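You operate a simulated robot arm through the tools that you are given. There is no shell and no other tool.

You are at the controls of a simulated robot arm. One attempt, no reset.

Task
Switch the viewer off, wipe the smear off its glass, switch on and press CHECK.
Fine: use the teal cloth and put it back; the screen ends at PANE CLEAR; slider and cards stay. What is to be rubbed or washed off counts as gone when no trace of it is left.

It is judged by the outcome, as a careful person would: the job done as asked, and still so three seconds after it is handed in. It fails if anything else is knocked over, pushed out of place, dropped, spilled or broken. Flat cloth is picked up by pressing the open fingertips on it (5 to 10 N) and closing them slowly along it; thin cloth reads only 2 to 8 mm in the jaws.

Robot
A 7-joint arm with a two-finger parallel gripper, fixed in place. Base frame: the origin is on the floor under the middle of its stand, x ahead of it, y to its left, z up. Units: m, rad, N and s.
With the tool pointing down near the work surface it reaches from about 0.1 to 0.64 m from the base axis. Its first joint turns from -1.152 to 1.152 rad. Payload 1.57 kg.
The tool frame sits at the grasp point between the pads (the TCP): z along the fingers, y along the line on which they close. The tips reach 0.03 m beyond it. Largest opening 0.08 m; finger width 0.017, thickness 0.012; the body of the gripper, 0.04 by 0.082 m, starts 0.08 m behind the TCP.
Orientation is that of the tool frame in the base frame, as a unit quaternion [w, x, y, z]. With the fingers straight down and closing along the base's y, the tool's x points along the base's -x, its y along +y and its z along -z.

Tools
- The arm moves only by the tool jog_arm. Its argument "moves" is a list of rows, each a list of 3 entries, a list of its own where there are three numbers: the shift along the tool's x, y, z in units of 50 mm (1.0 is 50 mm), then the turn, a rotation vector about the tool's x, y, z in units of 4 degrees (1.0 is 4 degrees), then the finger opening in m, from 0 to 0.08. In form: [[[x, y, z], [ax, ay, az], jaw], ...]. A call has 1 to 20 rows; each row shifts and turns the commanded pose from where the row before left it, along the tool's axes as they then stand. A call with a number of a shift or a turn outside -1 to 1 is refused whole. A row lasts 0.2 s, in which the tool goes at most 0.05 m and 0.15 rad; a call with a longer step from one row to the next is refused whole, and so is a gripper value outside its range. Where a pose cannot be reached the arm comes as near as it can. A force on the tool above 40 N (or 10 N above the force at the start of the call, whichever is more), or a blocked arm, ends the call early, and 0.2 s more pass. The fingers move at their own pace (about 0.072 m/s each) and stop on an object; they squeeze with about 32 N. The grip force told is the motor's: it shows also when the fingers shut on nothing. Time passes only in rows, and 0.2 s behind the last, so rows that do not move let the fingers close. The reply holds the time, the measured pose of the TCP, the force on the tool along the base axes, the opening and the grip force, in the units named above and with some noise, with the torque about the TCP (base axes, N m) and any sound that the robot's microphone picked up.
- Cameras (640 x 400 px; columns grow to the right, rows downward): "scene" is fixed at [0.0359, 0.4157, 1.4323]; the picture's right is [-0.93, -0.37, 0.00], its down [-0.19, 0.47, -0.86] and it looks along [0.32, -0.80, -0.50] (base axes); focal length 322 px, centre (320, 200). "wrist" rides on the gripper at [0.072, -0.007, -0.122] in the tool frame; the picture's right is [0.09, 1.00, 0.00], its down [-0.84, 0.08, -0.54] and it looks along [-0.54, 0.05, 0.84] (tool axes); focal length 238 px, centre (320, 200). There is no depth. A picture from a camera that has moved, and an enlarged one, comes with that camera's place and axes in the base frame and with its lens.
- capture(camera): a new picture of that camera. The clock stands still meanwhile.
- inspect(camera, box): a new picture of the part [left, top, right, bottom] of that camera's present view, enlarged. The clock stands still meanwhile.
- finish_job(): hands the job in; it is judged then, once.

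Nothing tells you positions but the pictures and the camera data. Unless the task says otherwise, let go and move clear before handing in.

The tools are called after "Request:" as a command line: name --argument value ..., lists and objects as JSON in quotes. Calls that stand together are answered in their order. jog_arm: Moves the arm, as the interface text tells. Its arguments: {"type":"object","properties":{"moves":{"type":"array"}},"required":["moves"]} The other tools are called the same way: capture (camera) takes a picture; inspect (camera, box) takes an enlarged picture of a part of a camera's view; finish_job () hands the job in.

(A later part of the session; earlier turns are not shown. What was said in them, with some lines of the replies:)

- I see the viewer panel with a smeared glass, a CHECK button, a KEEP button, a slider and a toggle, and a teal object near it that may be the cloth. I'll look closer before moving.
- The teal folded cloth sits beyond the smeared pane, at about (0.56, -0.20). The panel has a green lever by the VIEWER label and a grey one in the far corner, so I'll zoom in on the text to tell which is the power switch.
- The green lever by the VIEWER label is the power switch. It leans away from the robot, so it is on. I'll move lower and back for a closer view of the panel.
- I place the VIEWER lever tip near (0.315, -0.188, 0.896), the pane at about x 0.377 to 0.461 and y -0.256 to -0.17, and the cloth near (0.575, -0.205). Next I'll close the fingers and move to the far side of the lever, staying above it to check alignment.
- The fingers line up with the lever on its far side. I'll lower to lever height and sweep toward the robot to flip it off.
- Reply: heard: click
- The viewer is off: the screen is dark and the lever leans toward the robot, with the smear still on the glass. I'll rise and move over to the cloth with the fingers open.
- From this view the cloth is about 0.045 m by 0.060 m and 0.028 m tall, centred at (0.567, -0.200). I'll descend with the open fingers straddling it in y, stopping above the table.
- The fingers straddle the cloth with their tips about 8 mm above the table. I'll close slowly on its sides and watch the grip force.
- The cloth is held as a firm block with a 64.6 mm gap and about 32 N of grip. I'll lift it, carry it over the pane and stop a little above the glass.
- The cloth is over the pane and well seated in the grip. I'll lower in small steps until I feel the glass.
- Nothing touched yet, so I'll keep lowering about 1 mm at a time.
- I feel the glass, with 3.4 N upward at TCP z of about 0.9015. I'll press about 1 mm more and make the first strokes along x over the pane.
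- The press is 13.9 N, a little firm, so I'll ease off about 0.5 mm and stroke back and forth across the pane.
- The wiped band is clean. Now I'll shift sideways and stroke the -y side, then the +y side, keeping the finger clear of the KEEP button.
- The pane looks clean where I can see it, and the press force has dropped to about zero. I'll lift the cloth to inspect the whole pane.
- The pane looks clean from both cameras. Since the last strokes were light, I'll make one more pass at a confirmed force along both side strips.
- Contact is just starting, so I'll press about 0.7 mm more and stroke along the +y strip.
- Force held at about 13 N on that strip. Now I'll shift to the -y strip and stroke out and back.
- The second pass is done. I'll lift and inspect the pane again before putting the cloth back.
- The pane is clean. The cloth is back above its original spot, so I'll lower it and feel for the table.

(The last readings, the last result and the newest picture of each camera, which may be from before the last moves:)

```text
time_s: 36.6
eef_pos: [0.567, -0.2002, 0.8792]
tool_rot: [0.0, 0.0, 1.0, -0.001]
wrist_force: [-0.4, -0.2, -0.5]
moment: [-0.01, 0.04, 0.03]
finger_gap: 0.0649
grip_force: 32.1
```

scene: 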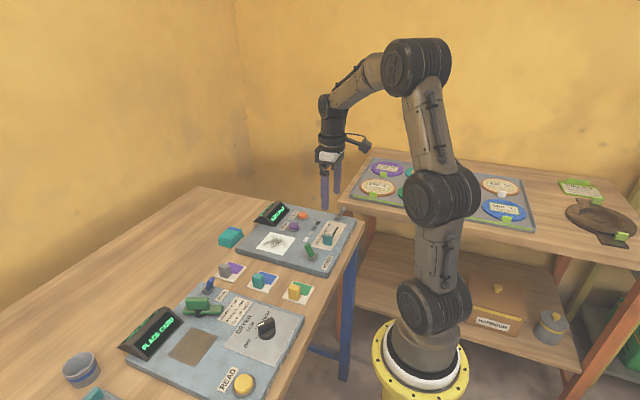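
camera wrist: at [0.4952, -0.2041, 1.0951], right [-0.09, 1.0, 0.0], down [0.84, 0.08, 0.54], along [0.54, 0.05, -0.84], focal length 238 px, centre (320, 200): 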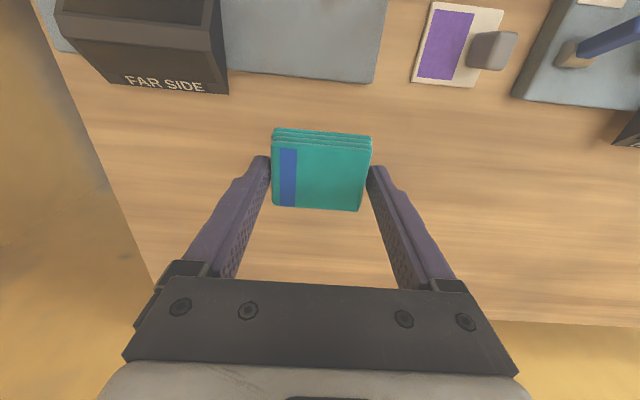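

Request:
jog_arm --moves '[[[0, 0, 0.02], [0, 0, 0], 0.05], [[0, 0, 0], [0, 0, 0], 0.05]]'

Request:
jog_arm --moves '[[[0, 0, 0.02], [0, 0, 0], 0.05], [[0, 0, 0], [0, 0, 0], 0.05]]'

```text
time_s: 37.2
eef_pos: [0.5678, -0.1997, 0.8787]
tool_rot: [-0.001, 0.0, 1.0, -0.001]
wrist_force: [-0.2, -0.4, -0.5]
moment: [0.01, -0.02, 0.02]
finger_gap: 0.0645
grip_force: 32.2
```

```text
time_s: 37.8
eef_pos: [0.5676, -0.2014, 0.8766]
tool_rot: [0.0, 0.0, 1.0, 0.0]
wrist_force: [-0.8, -1.0, 1.3]
moment: [-0.02, -0.02, 0.04]
finger_gap: 0.0649
grip_force: 32.6
```

Request:
jog_arm --moves '[[[0, 0, 0.012], [0, 0, 0], 0.05], [[0, 0, 0], [0, 0, 0], 0.05]]'

Request:
inspect --camera "scene" --box '[180, 190, 280, 260]'

```text
time_s: 38.4
eef_pos: [0.5673, -0.1997, 0.8773]
tool_rot: [0.001, 0.0, 1.0, 0.001]
wrist_force: [-2.0, 0.0, 5.6]
moment: [0.02, 0.08, -0.02]
finger_gap: 0.0648
grip_force: 31.9
```

```text
5.71 times, centred on (230, 225) of scene
camera zoom: at [0.0358, 0.4158, 1.4322], right [-0.93, -0.37, 0.0], down [-0.19, 0.47, -0.86], along [0.32, -0.8, -0.5], focal length 1840 px, centre (834, 57)
```

zoom: 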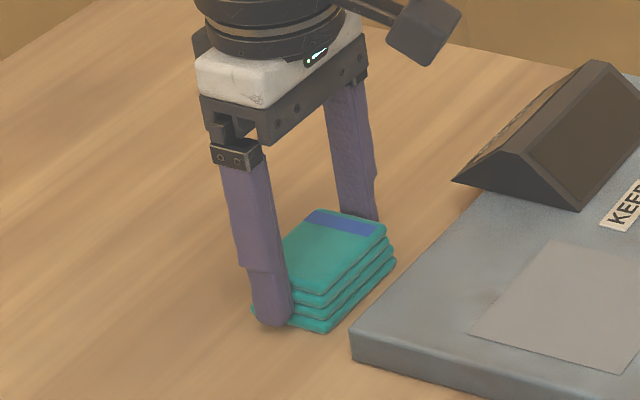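

The cloth is on the table with 5.6 N of contact, at its original place to within a couple of millimetres. I'll open the fingers and rise straight up.

Request:
jog_arm --moves '[[[0, 0, -0.008], [0, 0, 0], 0.066], [[0, 0, 0], [0, 0, 0], 0.07], [[0, 0, 0], [0, 0, 0], 0.08], [[0, 0, 0], [0, 0, 0], 0.08], [[0, 0, -0.3], [0, 0, 0], 0.08], [[0, 0, -0.6], [0, 0, 0], 0.08], [[0, 0, -0.6], [0, 0, 0], 0.08], [[0, 0, -0.6], [0, 0, 0], 0.08]]'

Request:
capture --camera "wrist"

Request:
inspect --camera "scene" --box '[180, 160, 380, 290]'

```text
time_s: 40.2
eef_pos: [0.5661, -0.1995, 0.982]
tool_rot: [0.001, -0.001, 1.0, 0.0]
wrist_force: [0.8, 0.2, -0.2]
moment: [0.01, -0.01, 0.05]
finger_gap: 0.08
grip_force: 0.0
```

```text
taken
camera wrist: at [0.4932, -0.2047, 1.1037], right [-0.09, 1.0, 0.0], down [0.84, 0.08, 0.54], along [0.54, 0.05, -0.84], focal length 238 px, centre (320, 200)
```

wrist: 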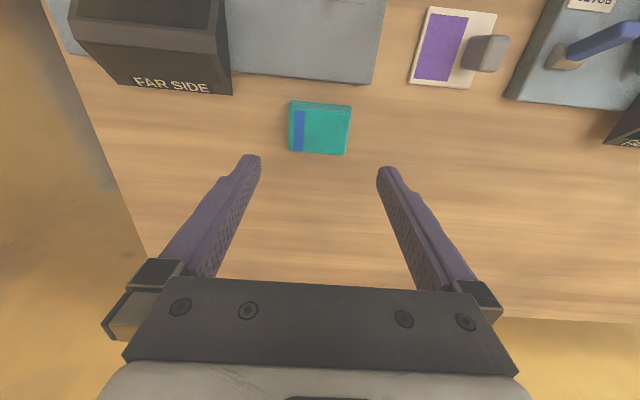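

```text
3.08 times, centred on (280, 225) of scene
camera zoom: at [0.0359, 0.4157, 1.4323], right [-0.93, -0.37, 0.0], down [-0.19, 0.47, -0.86], along [0.32, -0.8, -0.5], focal length 991 px, centre (443, 123)
```

zoom: 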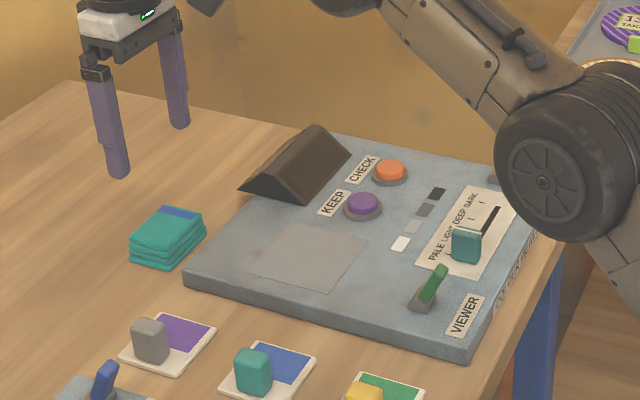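

The cloth is back in place and everything is undisturbed. Next I'll close the fingers and go to the robot side of the VIEWER lever, to push it away and switch on.

Request:
jog_arm --moves '[[[0, 0, -0.6], [0, 0, 0], 0.06], [[0, 0, -0.6], [0, 0, 0], 0.04], [[0.7, 0.02, 0], [0, 0, 0], 0.02], [[0.7, 0.02, 0], [0, 0, 0], 0.0], [[0.7, 0.02, 0], [0, 0, 0], 0.0], [[0.7, 0.02, 0], [0, 0, 0], 0.0], [[0.7, 0.02, 0], [0, 0, 0], 0.0], [[0.7, 0.02, 0], [0, 0, 0], 0.0], [[0.7, 0.02, 0], [0, 0, 0], 0.0], [[0.7, 0.02, 0], [0, 0, 0], 0.0], [[0.7, 0.02, 0], [0, 0, 0], 0.0], [[0.14, 0, 0], [0, 0, 0], 0.0], [[0, 0, 0.6], [0, 0, 0], 0.0], [[0, 0, 0.6], [0, 0, 0], 0.0], [[0, 0, 0.6], [0, 0, 0], 0.0]]'

Request:
capture --camera "wrist"

Request:
inspect --camera "scene" --box '[250, 170, 390, 280]'

```text
time_s: 43.4
eef_pos: [0.2461, -0.1901, 0.952]
tool_rot: [-0.001, 0.0, 1.0, 0.0]
wrist_force: [0.2, -1.1, 1.1]
moment: [0.0, -0.03, 0.02]
finger_gap: 0.0
grip_force: 21.1
```

```text
taken
camera wrist: at [0.1741, -0.1963, 1.0732], right [-0.09, 1.0, 0.0], down [0.84, 0.08, 0.54], along [0.54, 0.05, -0.84], focal length 238 px, centre (320, 200)
```

wrist: 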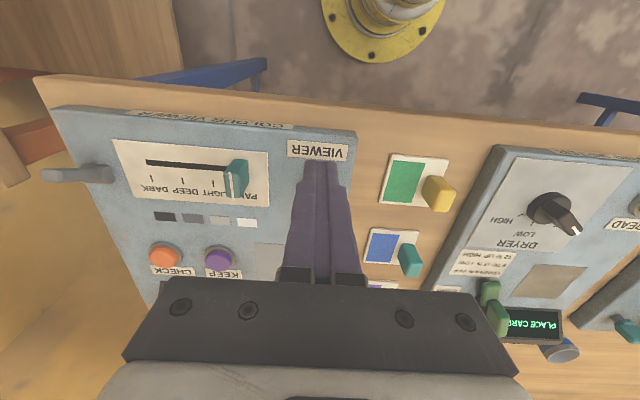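

```text
3.64 times, centred on (320, 225) of scene
camera zoom: at [0.0359, 0.4157, 1.4323], right [-0.93, -0.37, 0.0], down [-0.19, 0.47, -0.86], along [0.32, -0.8, -0.5], focal length 1171 px, centre (320, 109)
```

zoom: 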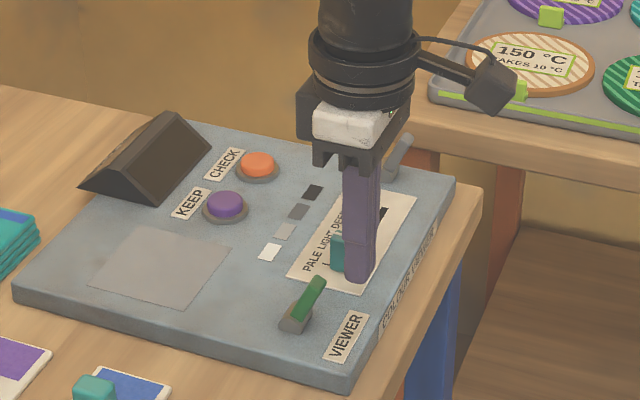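

The fingers are on the robot side of the lever with a clear path. I'll lower to lever height and push away from the robot.

Request:
jog_arm --moves '[[[0, 0, 0.4], [0, 0, 0], 0.0], [[0, 0, 0.3], [0, 0, 0], 0.0], [[-0.2, 0, 0], [0, 0, 0], 0.0], [[-0.2, 0, 0], [0, 0, 0], 0.0], [[-0.2, 0, 0], [0, 0, 0], 0.0], [[-0.16, 0, 0], [0, 0, 0], 0.0]]'

Request:
inspect --camera "scene" --box '[220, 170, 380, 280]'

```text
time_s: 44.8
eef_pos: [0.2826, -0.1897, 0.9173]
tool_rot: [0.0, 0.0, 1.0, 0.0]
wrist_force: [0.3, 0.3, -0.1]
moment: [0.03, 0.01, 0.01]
finger_gap: 0.0
grip_force: 21.2
heard: click
```

```text
3.64 times, centred on (300, 225) of scene
camera zoom: at [0.0359, 0.4157, 1.4323], right [-0.93, -0.37, 0.0], down [-0.19, 0.47, -0.86], along [0.32, -0.8, -0.5], focal length 1171 px, centre (393, 109)
```

zoom: 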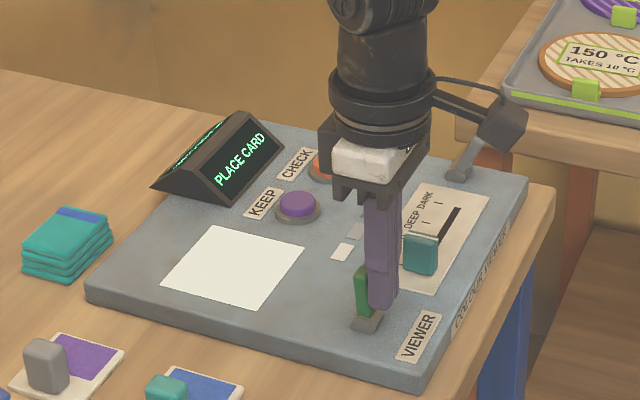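

The viewer is on, the pane glows clean and the screen reads PLACE CARD. I'll check the lit glass closely for any trace.

Request:
inspect --camera "scene" --box '[255, 228, 300, 258]'

Request:
inspect --camera "scene" --box '[250, 192, 320, 240]'

```text
13.33 times, centred on (278, 243) of scene
camera zoom: at [0.0359, 0.4157, 1.4323], right [-0.93, -0.37, 0.0], down [-0.19, 0.47, -0.86], along [0.32, -0.8, -0.5], focal length 4295 px, centre (887, -373)
```

zoom: 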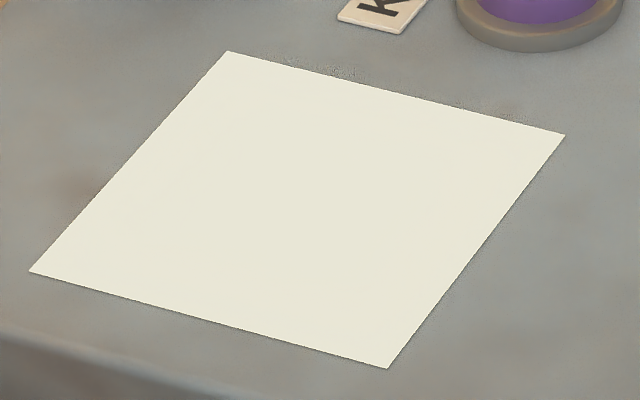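

```text
8.33 times, centred on (285, 216) of scene
camera zoom: at [0.0359, 0.4157, 1.4323], right [-0.93, -0.37, 0.0], down [-0.19, 0.47, -0.86], along [0.32, -0.8, -0.5], focal length 2684 px, centre (612, 67)
```

zoom: 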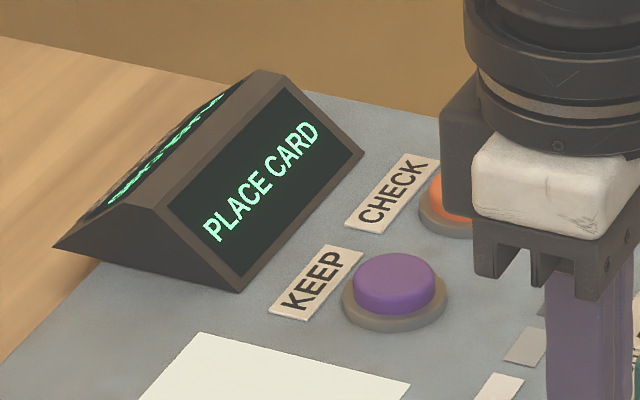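

The lit glass shows no trace. I'll rise off the lever and move above the CHECK button, estimated at (0.403, -0.362), to verify alignment before pressing.

Request:
jog_arm --moves '[[[0.1, 0, -0.2], [0, 0, 0], 0.0], [[0, 0, -0.6], [0, 0, 0], 0.0], [[0, 0, -0.6], [0, 0, 0], 0.0], [[-0.42, -0.57, 0], [0, 0, 0], 0.0], [[-0.42, -0.57, 0], [0, 0, 0], 0.0], [[-0.42, -0.57, 0], [0, 0, 0], 0.0], [[-0.42, -0.57, 0], [0, 0, 0], 0.0], [[-0.42, -0.57, 0], [0, 0, 0], 0.0], [[-0.42, -0.59, 0], [0, 0, 0], 0.0], [[0, 0, 0.6], [0, 0, 0], 0.0], [[0, 0, 0.4], [0, 0, 0], 0.0]]'

Request:
capture --camera "wrist"

Request:
inspect --camera "scene" --box '[230, 170, 350, 260]'

```text
time_s: 47.2
eef_pos: [0.4049, -0.3643, 0.9377]
tool_rot: [0.001, 0.001, 1.0, 0.0]
wrist_force: [-0.7, 0.1, 0.8]
moment: [0.02, -0.01, -0.02]
finger_gap: 0.0002
grip_force: 21.0
```

```text
taken
camera wrist: at [0.3325, -0.3697, 1.0587], right [-0.09, 1.0, 0.0], down [0.84, 0.08, 0.54], along [0.54, 0.05, -0.84], focal length 238 px, centre (320, 200)
```

wrist: 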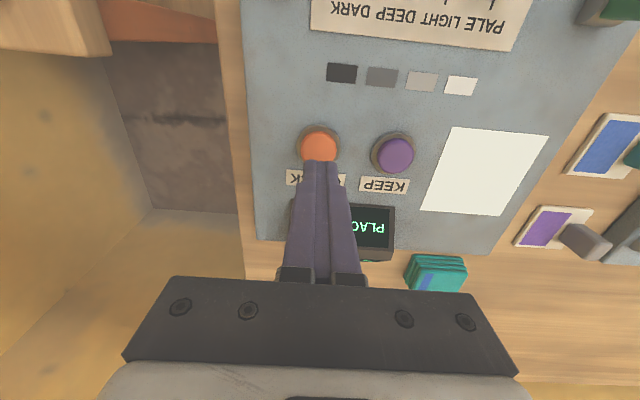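

```text
4.44 times, centred on (290, 215) of scene
camera zoom: at [0.0359, 0.4157, 1.4323], right [-0.93, -0.37, 0.0], down [-0.19, 0.47, -0.86], along [0.32, -0.8, -0.5], focal length 1432 px, centre (453, 133)
```

zoom: 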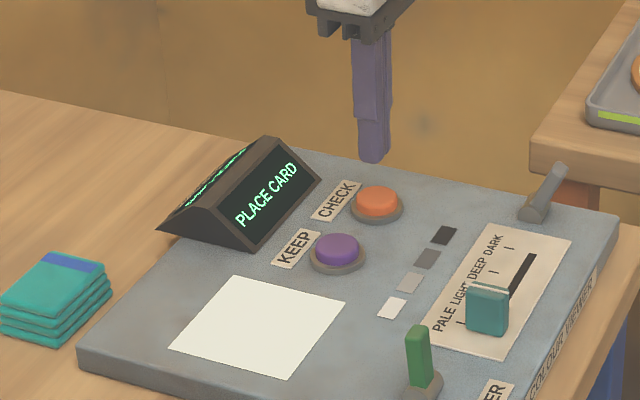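

The fingers are over CHECK, about 3 mm too far forward. I'll correct that and press straight down in small steps until it clicks.

Request:
jog_arm --moves '[[[0.06, 0, 0.2], [0, 0, 0], 0.0], [[0, 0, 0.2], [0, 0, 0], 0.0], [[0, 0, 0.16], [0, 0, 0], 0.0]]'

Request:
inspect --camera "scene" --box '[250, 180, 340, 245]'

```text
time_s: 48.0
eef_pos: [0.401, -0.3639, 0.9077]
tool_rot: [0.0, 0.0, 1.0, 0.0]
wrist_force: [-0.6, 0.5, 0.5]
moment: [-0.04, -0.03, 0.0]
finger_gap: 0.0
grip_force: 21.4
```

```text
6.15 times, centred on (295, 212) of scene
camera zoom: at [0.0359, 0.4157, 1.4323], right [-0.93, -0.37, 0.0], down [-0.19, 0.47, -0.86], along [0.32, -0.8, -0.5], focal length 1982 px, centre (474, 123)
```

zoom: 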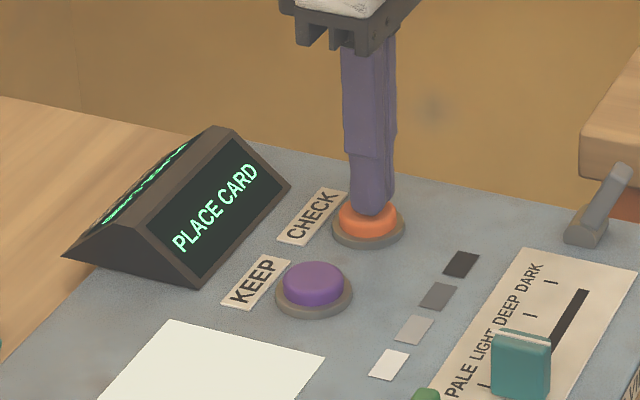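

Request:
jog_arm --moves '[[[0, 0, 0.04], [0, 0, 0], 0.0], [[0, 0, 0.04], [0, 0, 0], 0.0]]'

```text
time_s: 48.6
eef_pos: [0.4012, -0.3633, 0.9051]
tool_rot: [0.0, 0.0, 1.0, 0.0]
wrist_force: [0.3, 0.5, 0.4]
moment: [0.0, 0.01, 0.01]
finger_gap: 0.0
grip_force: 21.0
```

Request:
jog_arm --moves '[[[0, 0, 0.04], [0, 0, 0], 0.0], [[0, 0, 0], [0, 0, 0], 0.0]]'

```text
time_s: 49.2
eef_pos: [0.4007, -0.3638, 0.9026]
tool_rot: [0.0, 0.0, 1.0, 0.001]
wrist_force: [1.1, -1.5, 1.3]
moment: [-0.02, 0.03, -0.01]
finger_gap: 0.0
grip_force: 21.1
```

Request:
jog_arm --moves '[[[0, 0, 0.03], [0, 0, 0], 0.0], [[0, 0, 0], [0, 0, 0], 0.0]]'

Request:
inspect --camera "scene" --box '[250, 180, 340, 245]'

```text
time_s: 49.8
eef_pos: [0.4003, -0.3633, 0.9011]
tool_rot: [0.0, 0.001, 1.0, 0.0]
wrist_force: [1.6, -0.2, 2.5]
moment: [-0.05, -0.04, -0.02]
finger_gap: 0.0
grip_force: 20.9
heard: click
```

```text
6.15 times, centred on (295, 212) of scene
camera zoom: at [0.0359, 0.4158, 1.4323], right [-0.93, -0.37, 0.0], down [-0.19, 0.47, -0.86], along [0.32, -0.8, -0.5], focal length 1982 px, centre (474, 123)
```

zoom: 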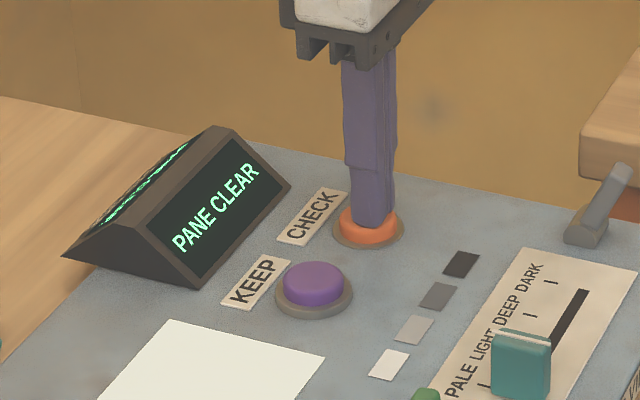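

CHECK clicked and the screen reads PANE CLEAR. I'll lift straight off the button and move clear, then check the whole scene.

Request:
jog_arm --moves '[[[0, 0, -0.1], [0, 0, 0], 0.0], [[0, 0, -0.4], [0, 0, 0], 0.0], [[0, 0, -0.8], [0, 0, 0], 0.0], [[0, 0, -0.8], [0, 0, 0], 0.0], [[0, 0, -0.8], [0, 0, 0], 0.0], [[0, 0, -0.8], [0, 0, 0], 0.0], [[0, 0, 0], [0, 0, 0], 0.0], [[0, 0, 0], [0, 0, 0], 0.0], [[0, 0, 0], [0, 0, 0], 0.0], [[0, 0, 0], [0, 0, 0], 0.0], [[0, 0, 0], [0, 0, 0], 0.0]]'

Request:
inspect --camera "scene" --box '[190, 180, 370, 300]'

Request:
capture --camera "wrist"

Request:
capture --camera "scene"

```text
time_s: 52.2
eef_pos: [0.4007, -0.3627, 1.0866]
tool_rot: [0.0, 0.0, 1.0, 0.0]
wrist_force: [0.1, -0.6, 0.2]
moment: [-0.01, -0.01, 0.0]
finger_gap: 0.0
grip_force: 21.2
```

```text
3.33 times, centred on (280, 240) of scene
camera zoom: at [0.0359, 0.4157, 1.4323], right [-0.93, -0.37, 0.0], down [-0.19, 0.47, -0.86], along [0.32, -0.8, -0.5], focal length 1074 px, centre (453, 67)
```

zoom: 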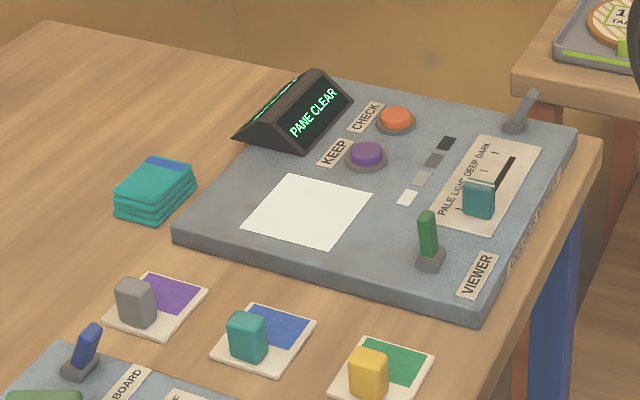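

```text
taken
camera wrist: at [0.3287, -0.3681, 1.2089], right [-0.09, 1.0, 0.0], down [0.84, 0.08, 0.54], along [0.54, 0.05, -0.84], focal length 238 px, centre (320, 200)
```

wrist: 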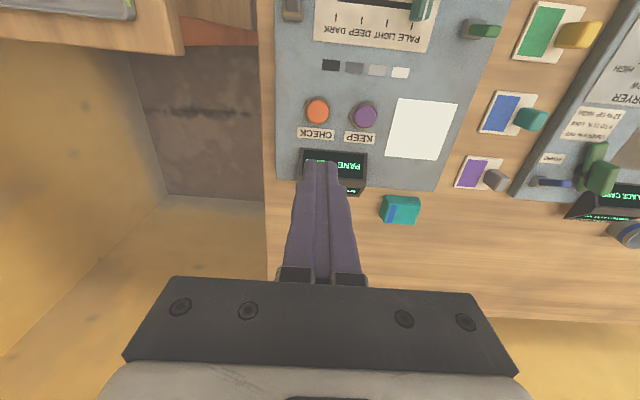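

```text
taken
```

scene: 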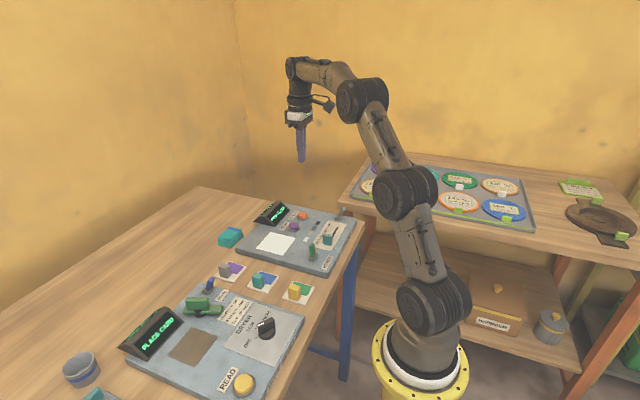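

The screen shows PANE CLEAR, the glass is clean, and the cloth, slider and cards are in place. The VIEWER lever stands only just past upright, so I'll nudge it fully into the on position, as it was at the start.

Request:
jog_arm --moves '[[[0.486, 0.576, 0], [0, 0, 0], 0.0], [[0.486, 0.576, 0], [0, 0, 0], 0.0], [[0.486, 0.576, 0], [0, 0, 0], 0.0], [[0.486, 0.576, 0], [0, 0, 0], 0.0], [[0.486, 0.576, 0], [0, 0, 0], 0.0], [[0.486, 0.576, 0], [0, 0, 0], 0.0], [[0, 0, 0.54], [0, 0, 0], 0.0], [[0, 0, 0.54], [0, 0, 0], 0.0], [[0, 0, 0.54], [0, 0, 0], 0.0], [[0, 0, 0.54], [0, 0, 0], 0.0], [[0, 0, 0.5], [0, 0, 0], 0.0], [[0, 0, 0], [0, 0, 0], 0.0]]'

Request:
inspect --camera "scene" --box '[250, 180, 370, 270]'

```text
time_s: 54.8
eef_pos: [0.2549, -0.1876, 0.955]
tool_rot: [0.0, 0.0, 1.0, 0.0]
wrist_force: [0.1, 0.2, 0.1]
moment: [0.0, -0.01, 0.01]
finger_gap: 0.0
grip_force: 21.2
```

```text
4.44 times, centred on (310, 225) of scene
camera zoom: at [0.0359, 0.4157, 1.4323], right [-0.93, -0.37, 0.0], down [-0.19, 0.47, -0.86], along [0.32, -0.8, -0.5], focal length 1432 px, centre (364, 89)
```

zoom: 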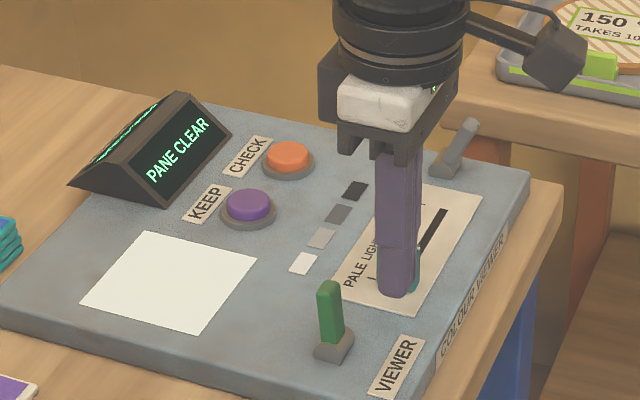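

The fingers are on the robot side of the lever again and the screen still reads PANE CLEAR. I'll lower and push the lever gently further in the on direction.

Request:
jog_arm --moves '[[[0, -0.04, 0.4], [0, 0, 0], 0.0], [[0, 0, 0.34], [0, 0, 0], 0.0], [[-0.2, 0, 0], [0, 0, 0], 0.0], [[-0.2, 0, 0], [0, 0, 0], 0.0], [[-0.14, 0, 0], [0, 0, 0], 0.0], [[-0.1, 0, 0], [0, 0, 0], 0.0], [[-0.06, 0, 0], [0, 0, 0], 0.0]]'

Request:
inspect --camera "scene" --box '[250, 180, 370, 270]'

```text
time_s: 56.4
eef_pos: [0.29, -0.1914, 0.9158]
tool_rot: [0.0, 0.0, 1.0, 0.0]
wrist_force: [0.1, 0.8, 0.0]
moment: [-0.02, 0.0, 0.01]
finger_gap: 0.0001
grip_force: 21.2
```

```text
4.44 times, centred on (310, 225) of scene
camera zoom: at [0.0359, 0.4157, 1.4323], right [-0.93, -0.37, 0.0], down [-0.19, 0.47, -0.86], along [0.32, -0.8, -0.5], focal length 1432 px, centre (364, 89)
```

zoom: 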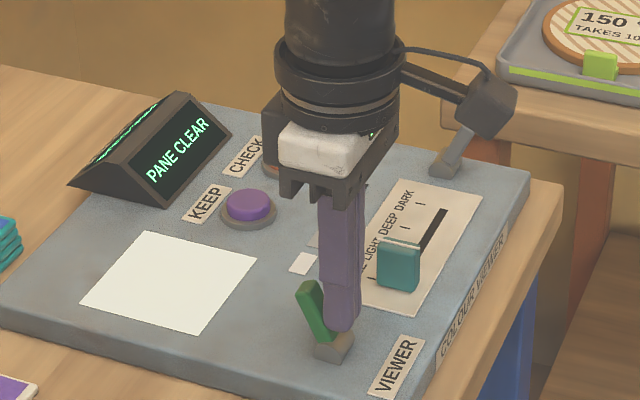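

The lever now leans well into the on position and the screen still shows PANE CLEAR. I'll back off and rise clear.

Request:
jog_arm --moves '[[[0.2, 0, 0], [0, 0, 0], 0.0], [[0.1, 0, -0.2], [0, 0, 0], 0.0], [[0, 0, -0.7], [0, 0, 0], 0.0], [[0, 0, -0.8], [0, 0, 0], 0.0], [[0, 0, -0.8], [0, 0, 0], 0.0], [[0, 0, -0.8], [0, 0, 0], 0.0], [[-0.5, -0.5, 0], [0, 0, 0], 0.0], [[-0.5, -0.5, 0], [0, 0, 0], 0.0], [[0, 0, 0], [0, 0, 0], 0.0], [[0, 0, 0], [0, 0, 0], 0.0], [[0, 0, 0], [0, 0, 0], 0.0], [[0, 0, 0], [0, 0, 0], 0.0]]'

Request:
inspect --camera "scene" --box '[190, 180, 370, 300]'

Request:
capture --camera "wrist"

Request:
capture --camera "scene"

```text
time_s: 59.0
eef_pos: [0.3237, -0.2426, 1.081]
tool_rot: [0.0, 0.0, 1.0, 0.0]
wrist_force: [0.2, -0.5, 0.0]
moment: [-0.01, 0.01, 0.0]
finger_gap: 0.0
grip_force: 21.3
```

```text
3.33 times, centred on (280, 240) of scene
camera zoom: at [0.0359, 0.4157, 1.4323], right [-0.93, -0.37, 0.0], down [-0.19, 0.47, -0.86], along [0.32, -0.8, -0.5], focal length 1074 px, centre (453, 67)
```

zoom: 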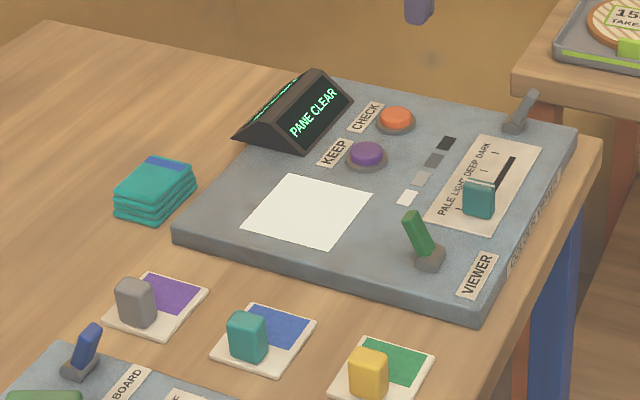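

```text
taken
camera wrist: at [0.2522, -0.2486, 1.2024], right [-0.09, 1.0, 0.0], down [0.84, 0.08, 0.54], along [0.54, 0.05, -0.84], focal length 238 px, centre (320, 200)
```

wrist: 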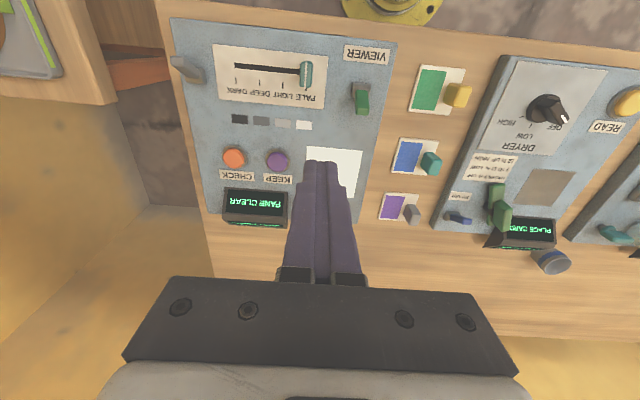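

```text
taken
```

scene: 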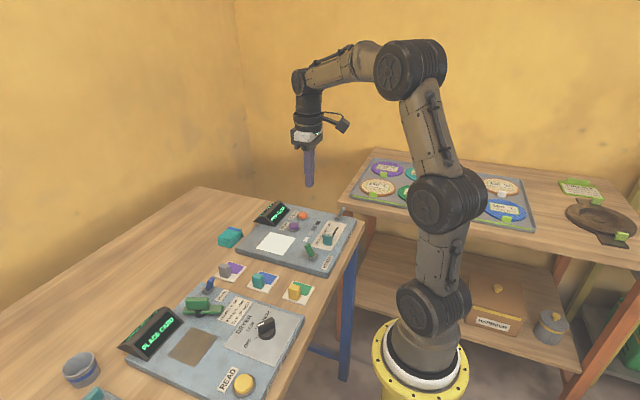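

The screen reads PANE CLEAR and the lit glass shows no trace of the smear. The cloth is back in its place, the slider and cards are untouched, and the arm is clear, so I'm handing the job in.

Request:
finish_job

```text
The job is handed in.
```

The job is handed in. The screen reads PANE CLEAR and the lit glass shows no trace of the smear.

- **Switching:** I turned the viewer off with the green VIEWER lever before wiping and back on afterwards. The lever first stopped just past upright, so after pressing CHECK I pushed it further over, close to its starting lean. The screen stayed at PANE CLEAR.
- **Wiping:** I wiped the pane twice with the teal cloth. The glass looked clean after the first pass; the second was for the two side strips, where the pressure had dropped off.
- **Cloth:** It is back where it started, to within a couple of millimetres.
- **Everything else:** The slider and cards were not touched. The last pictures show nothing else moved, and the arm was clear before handing in.
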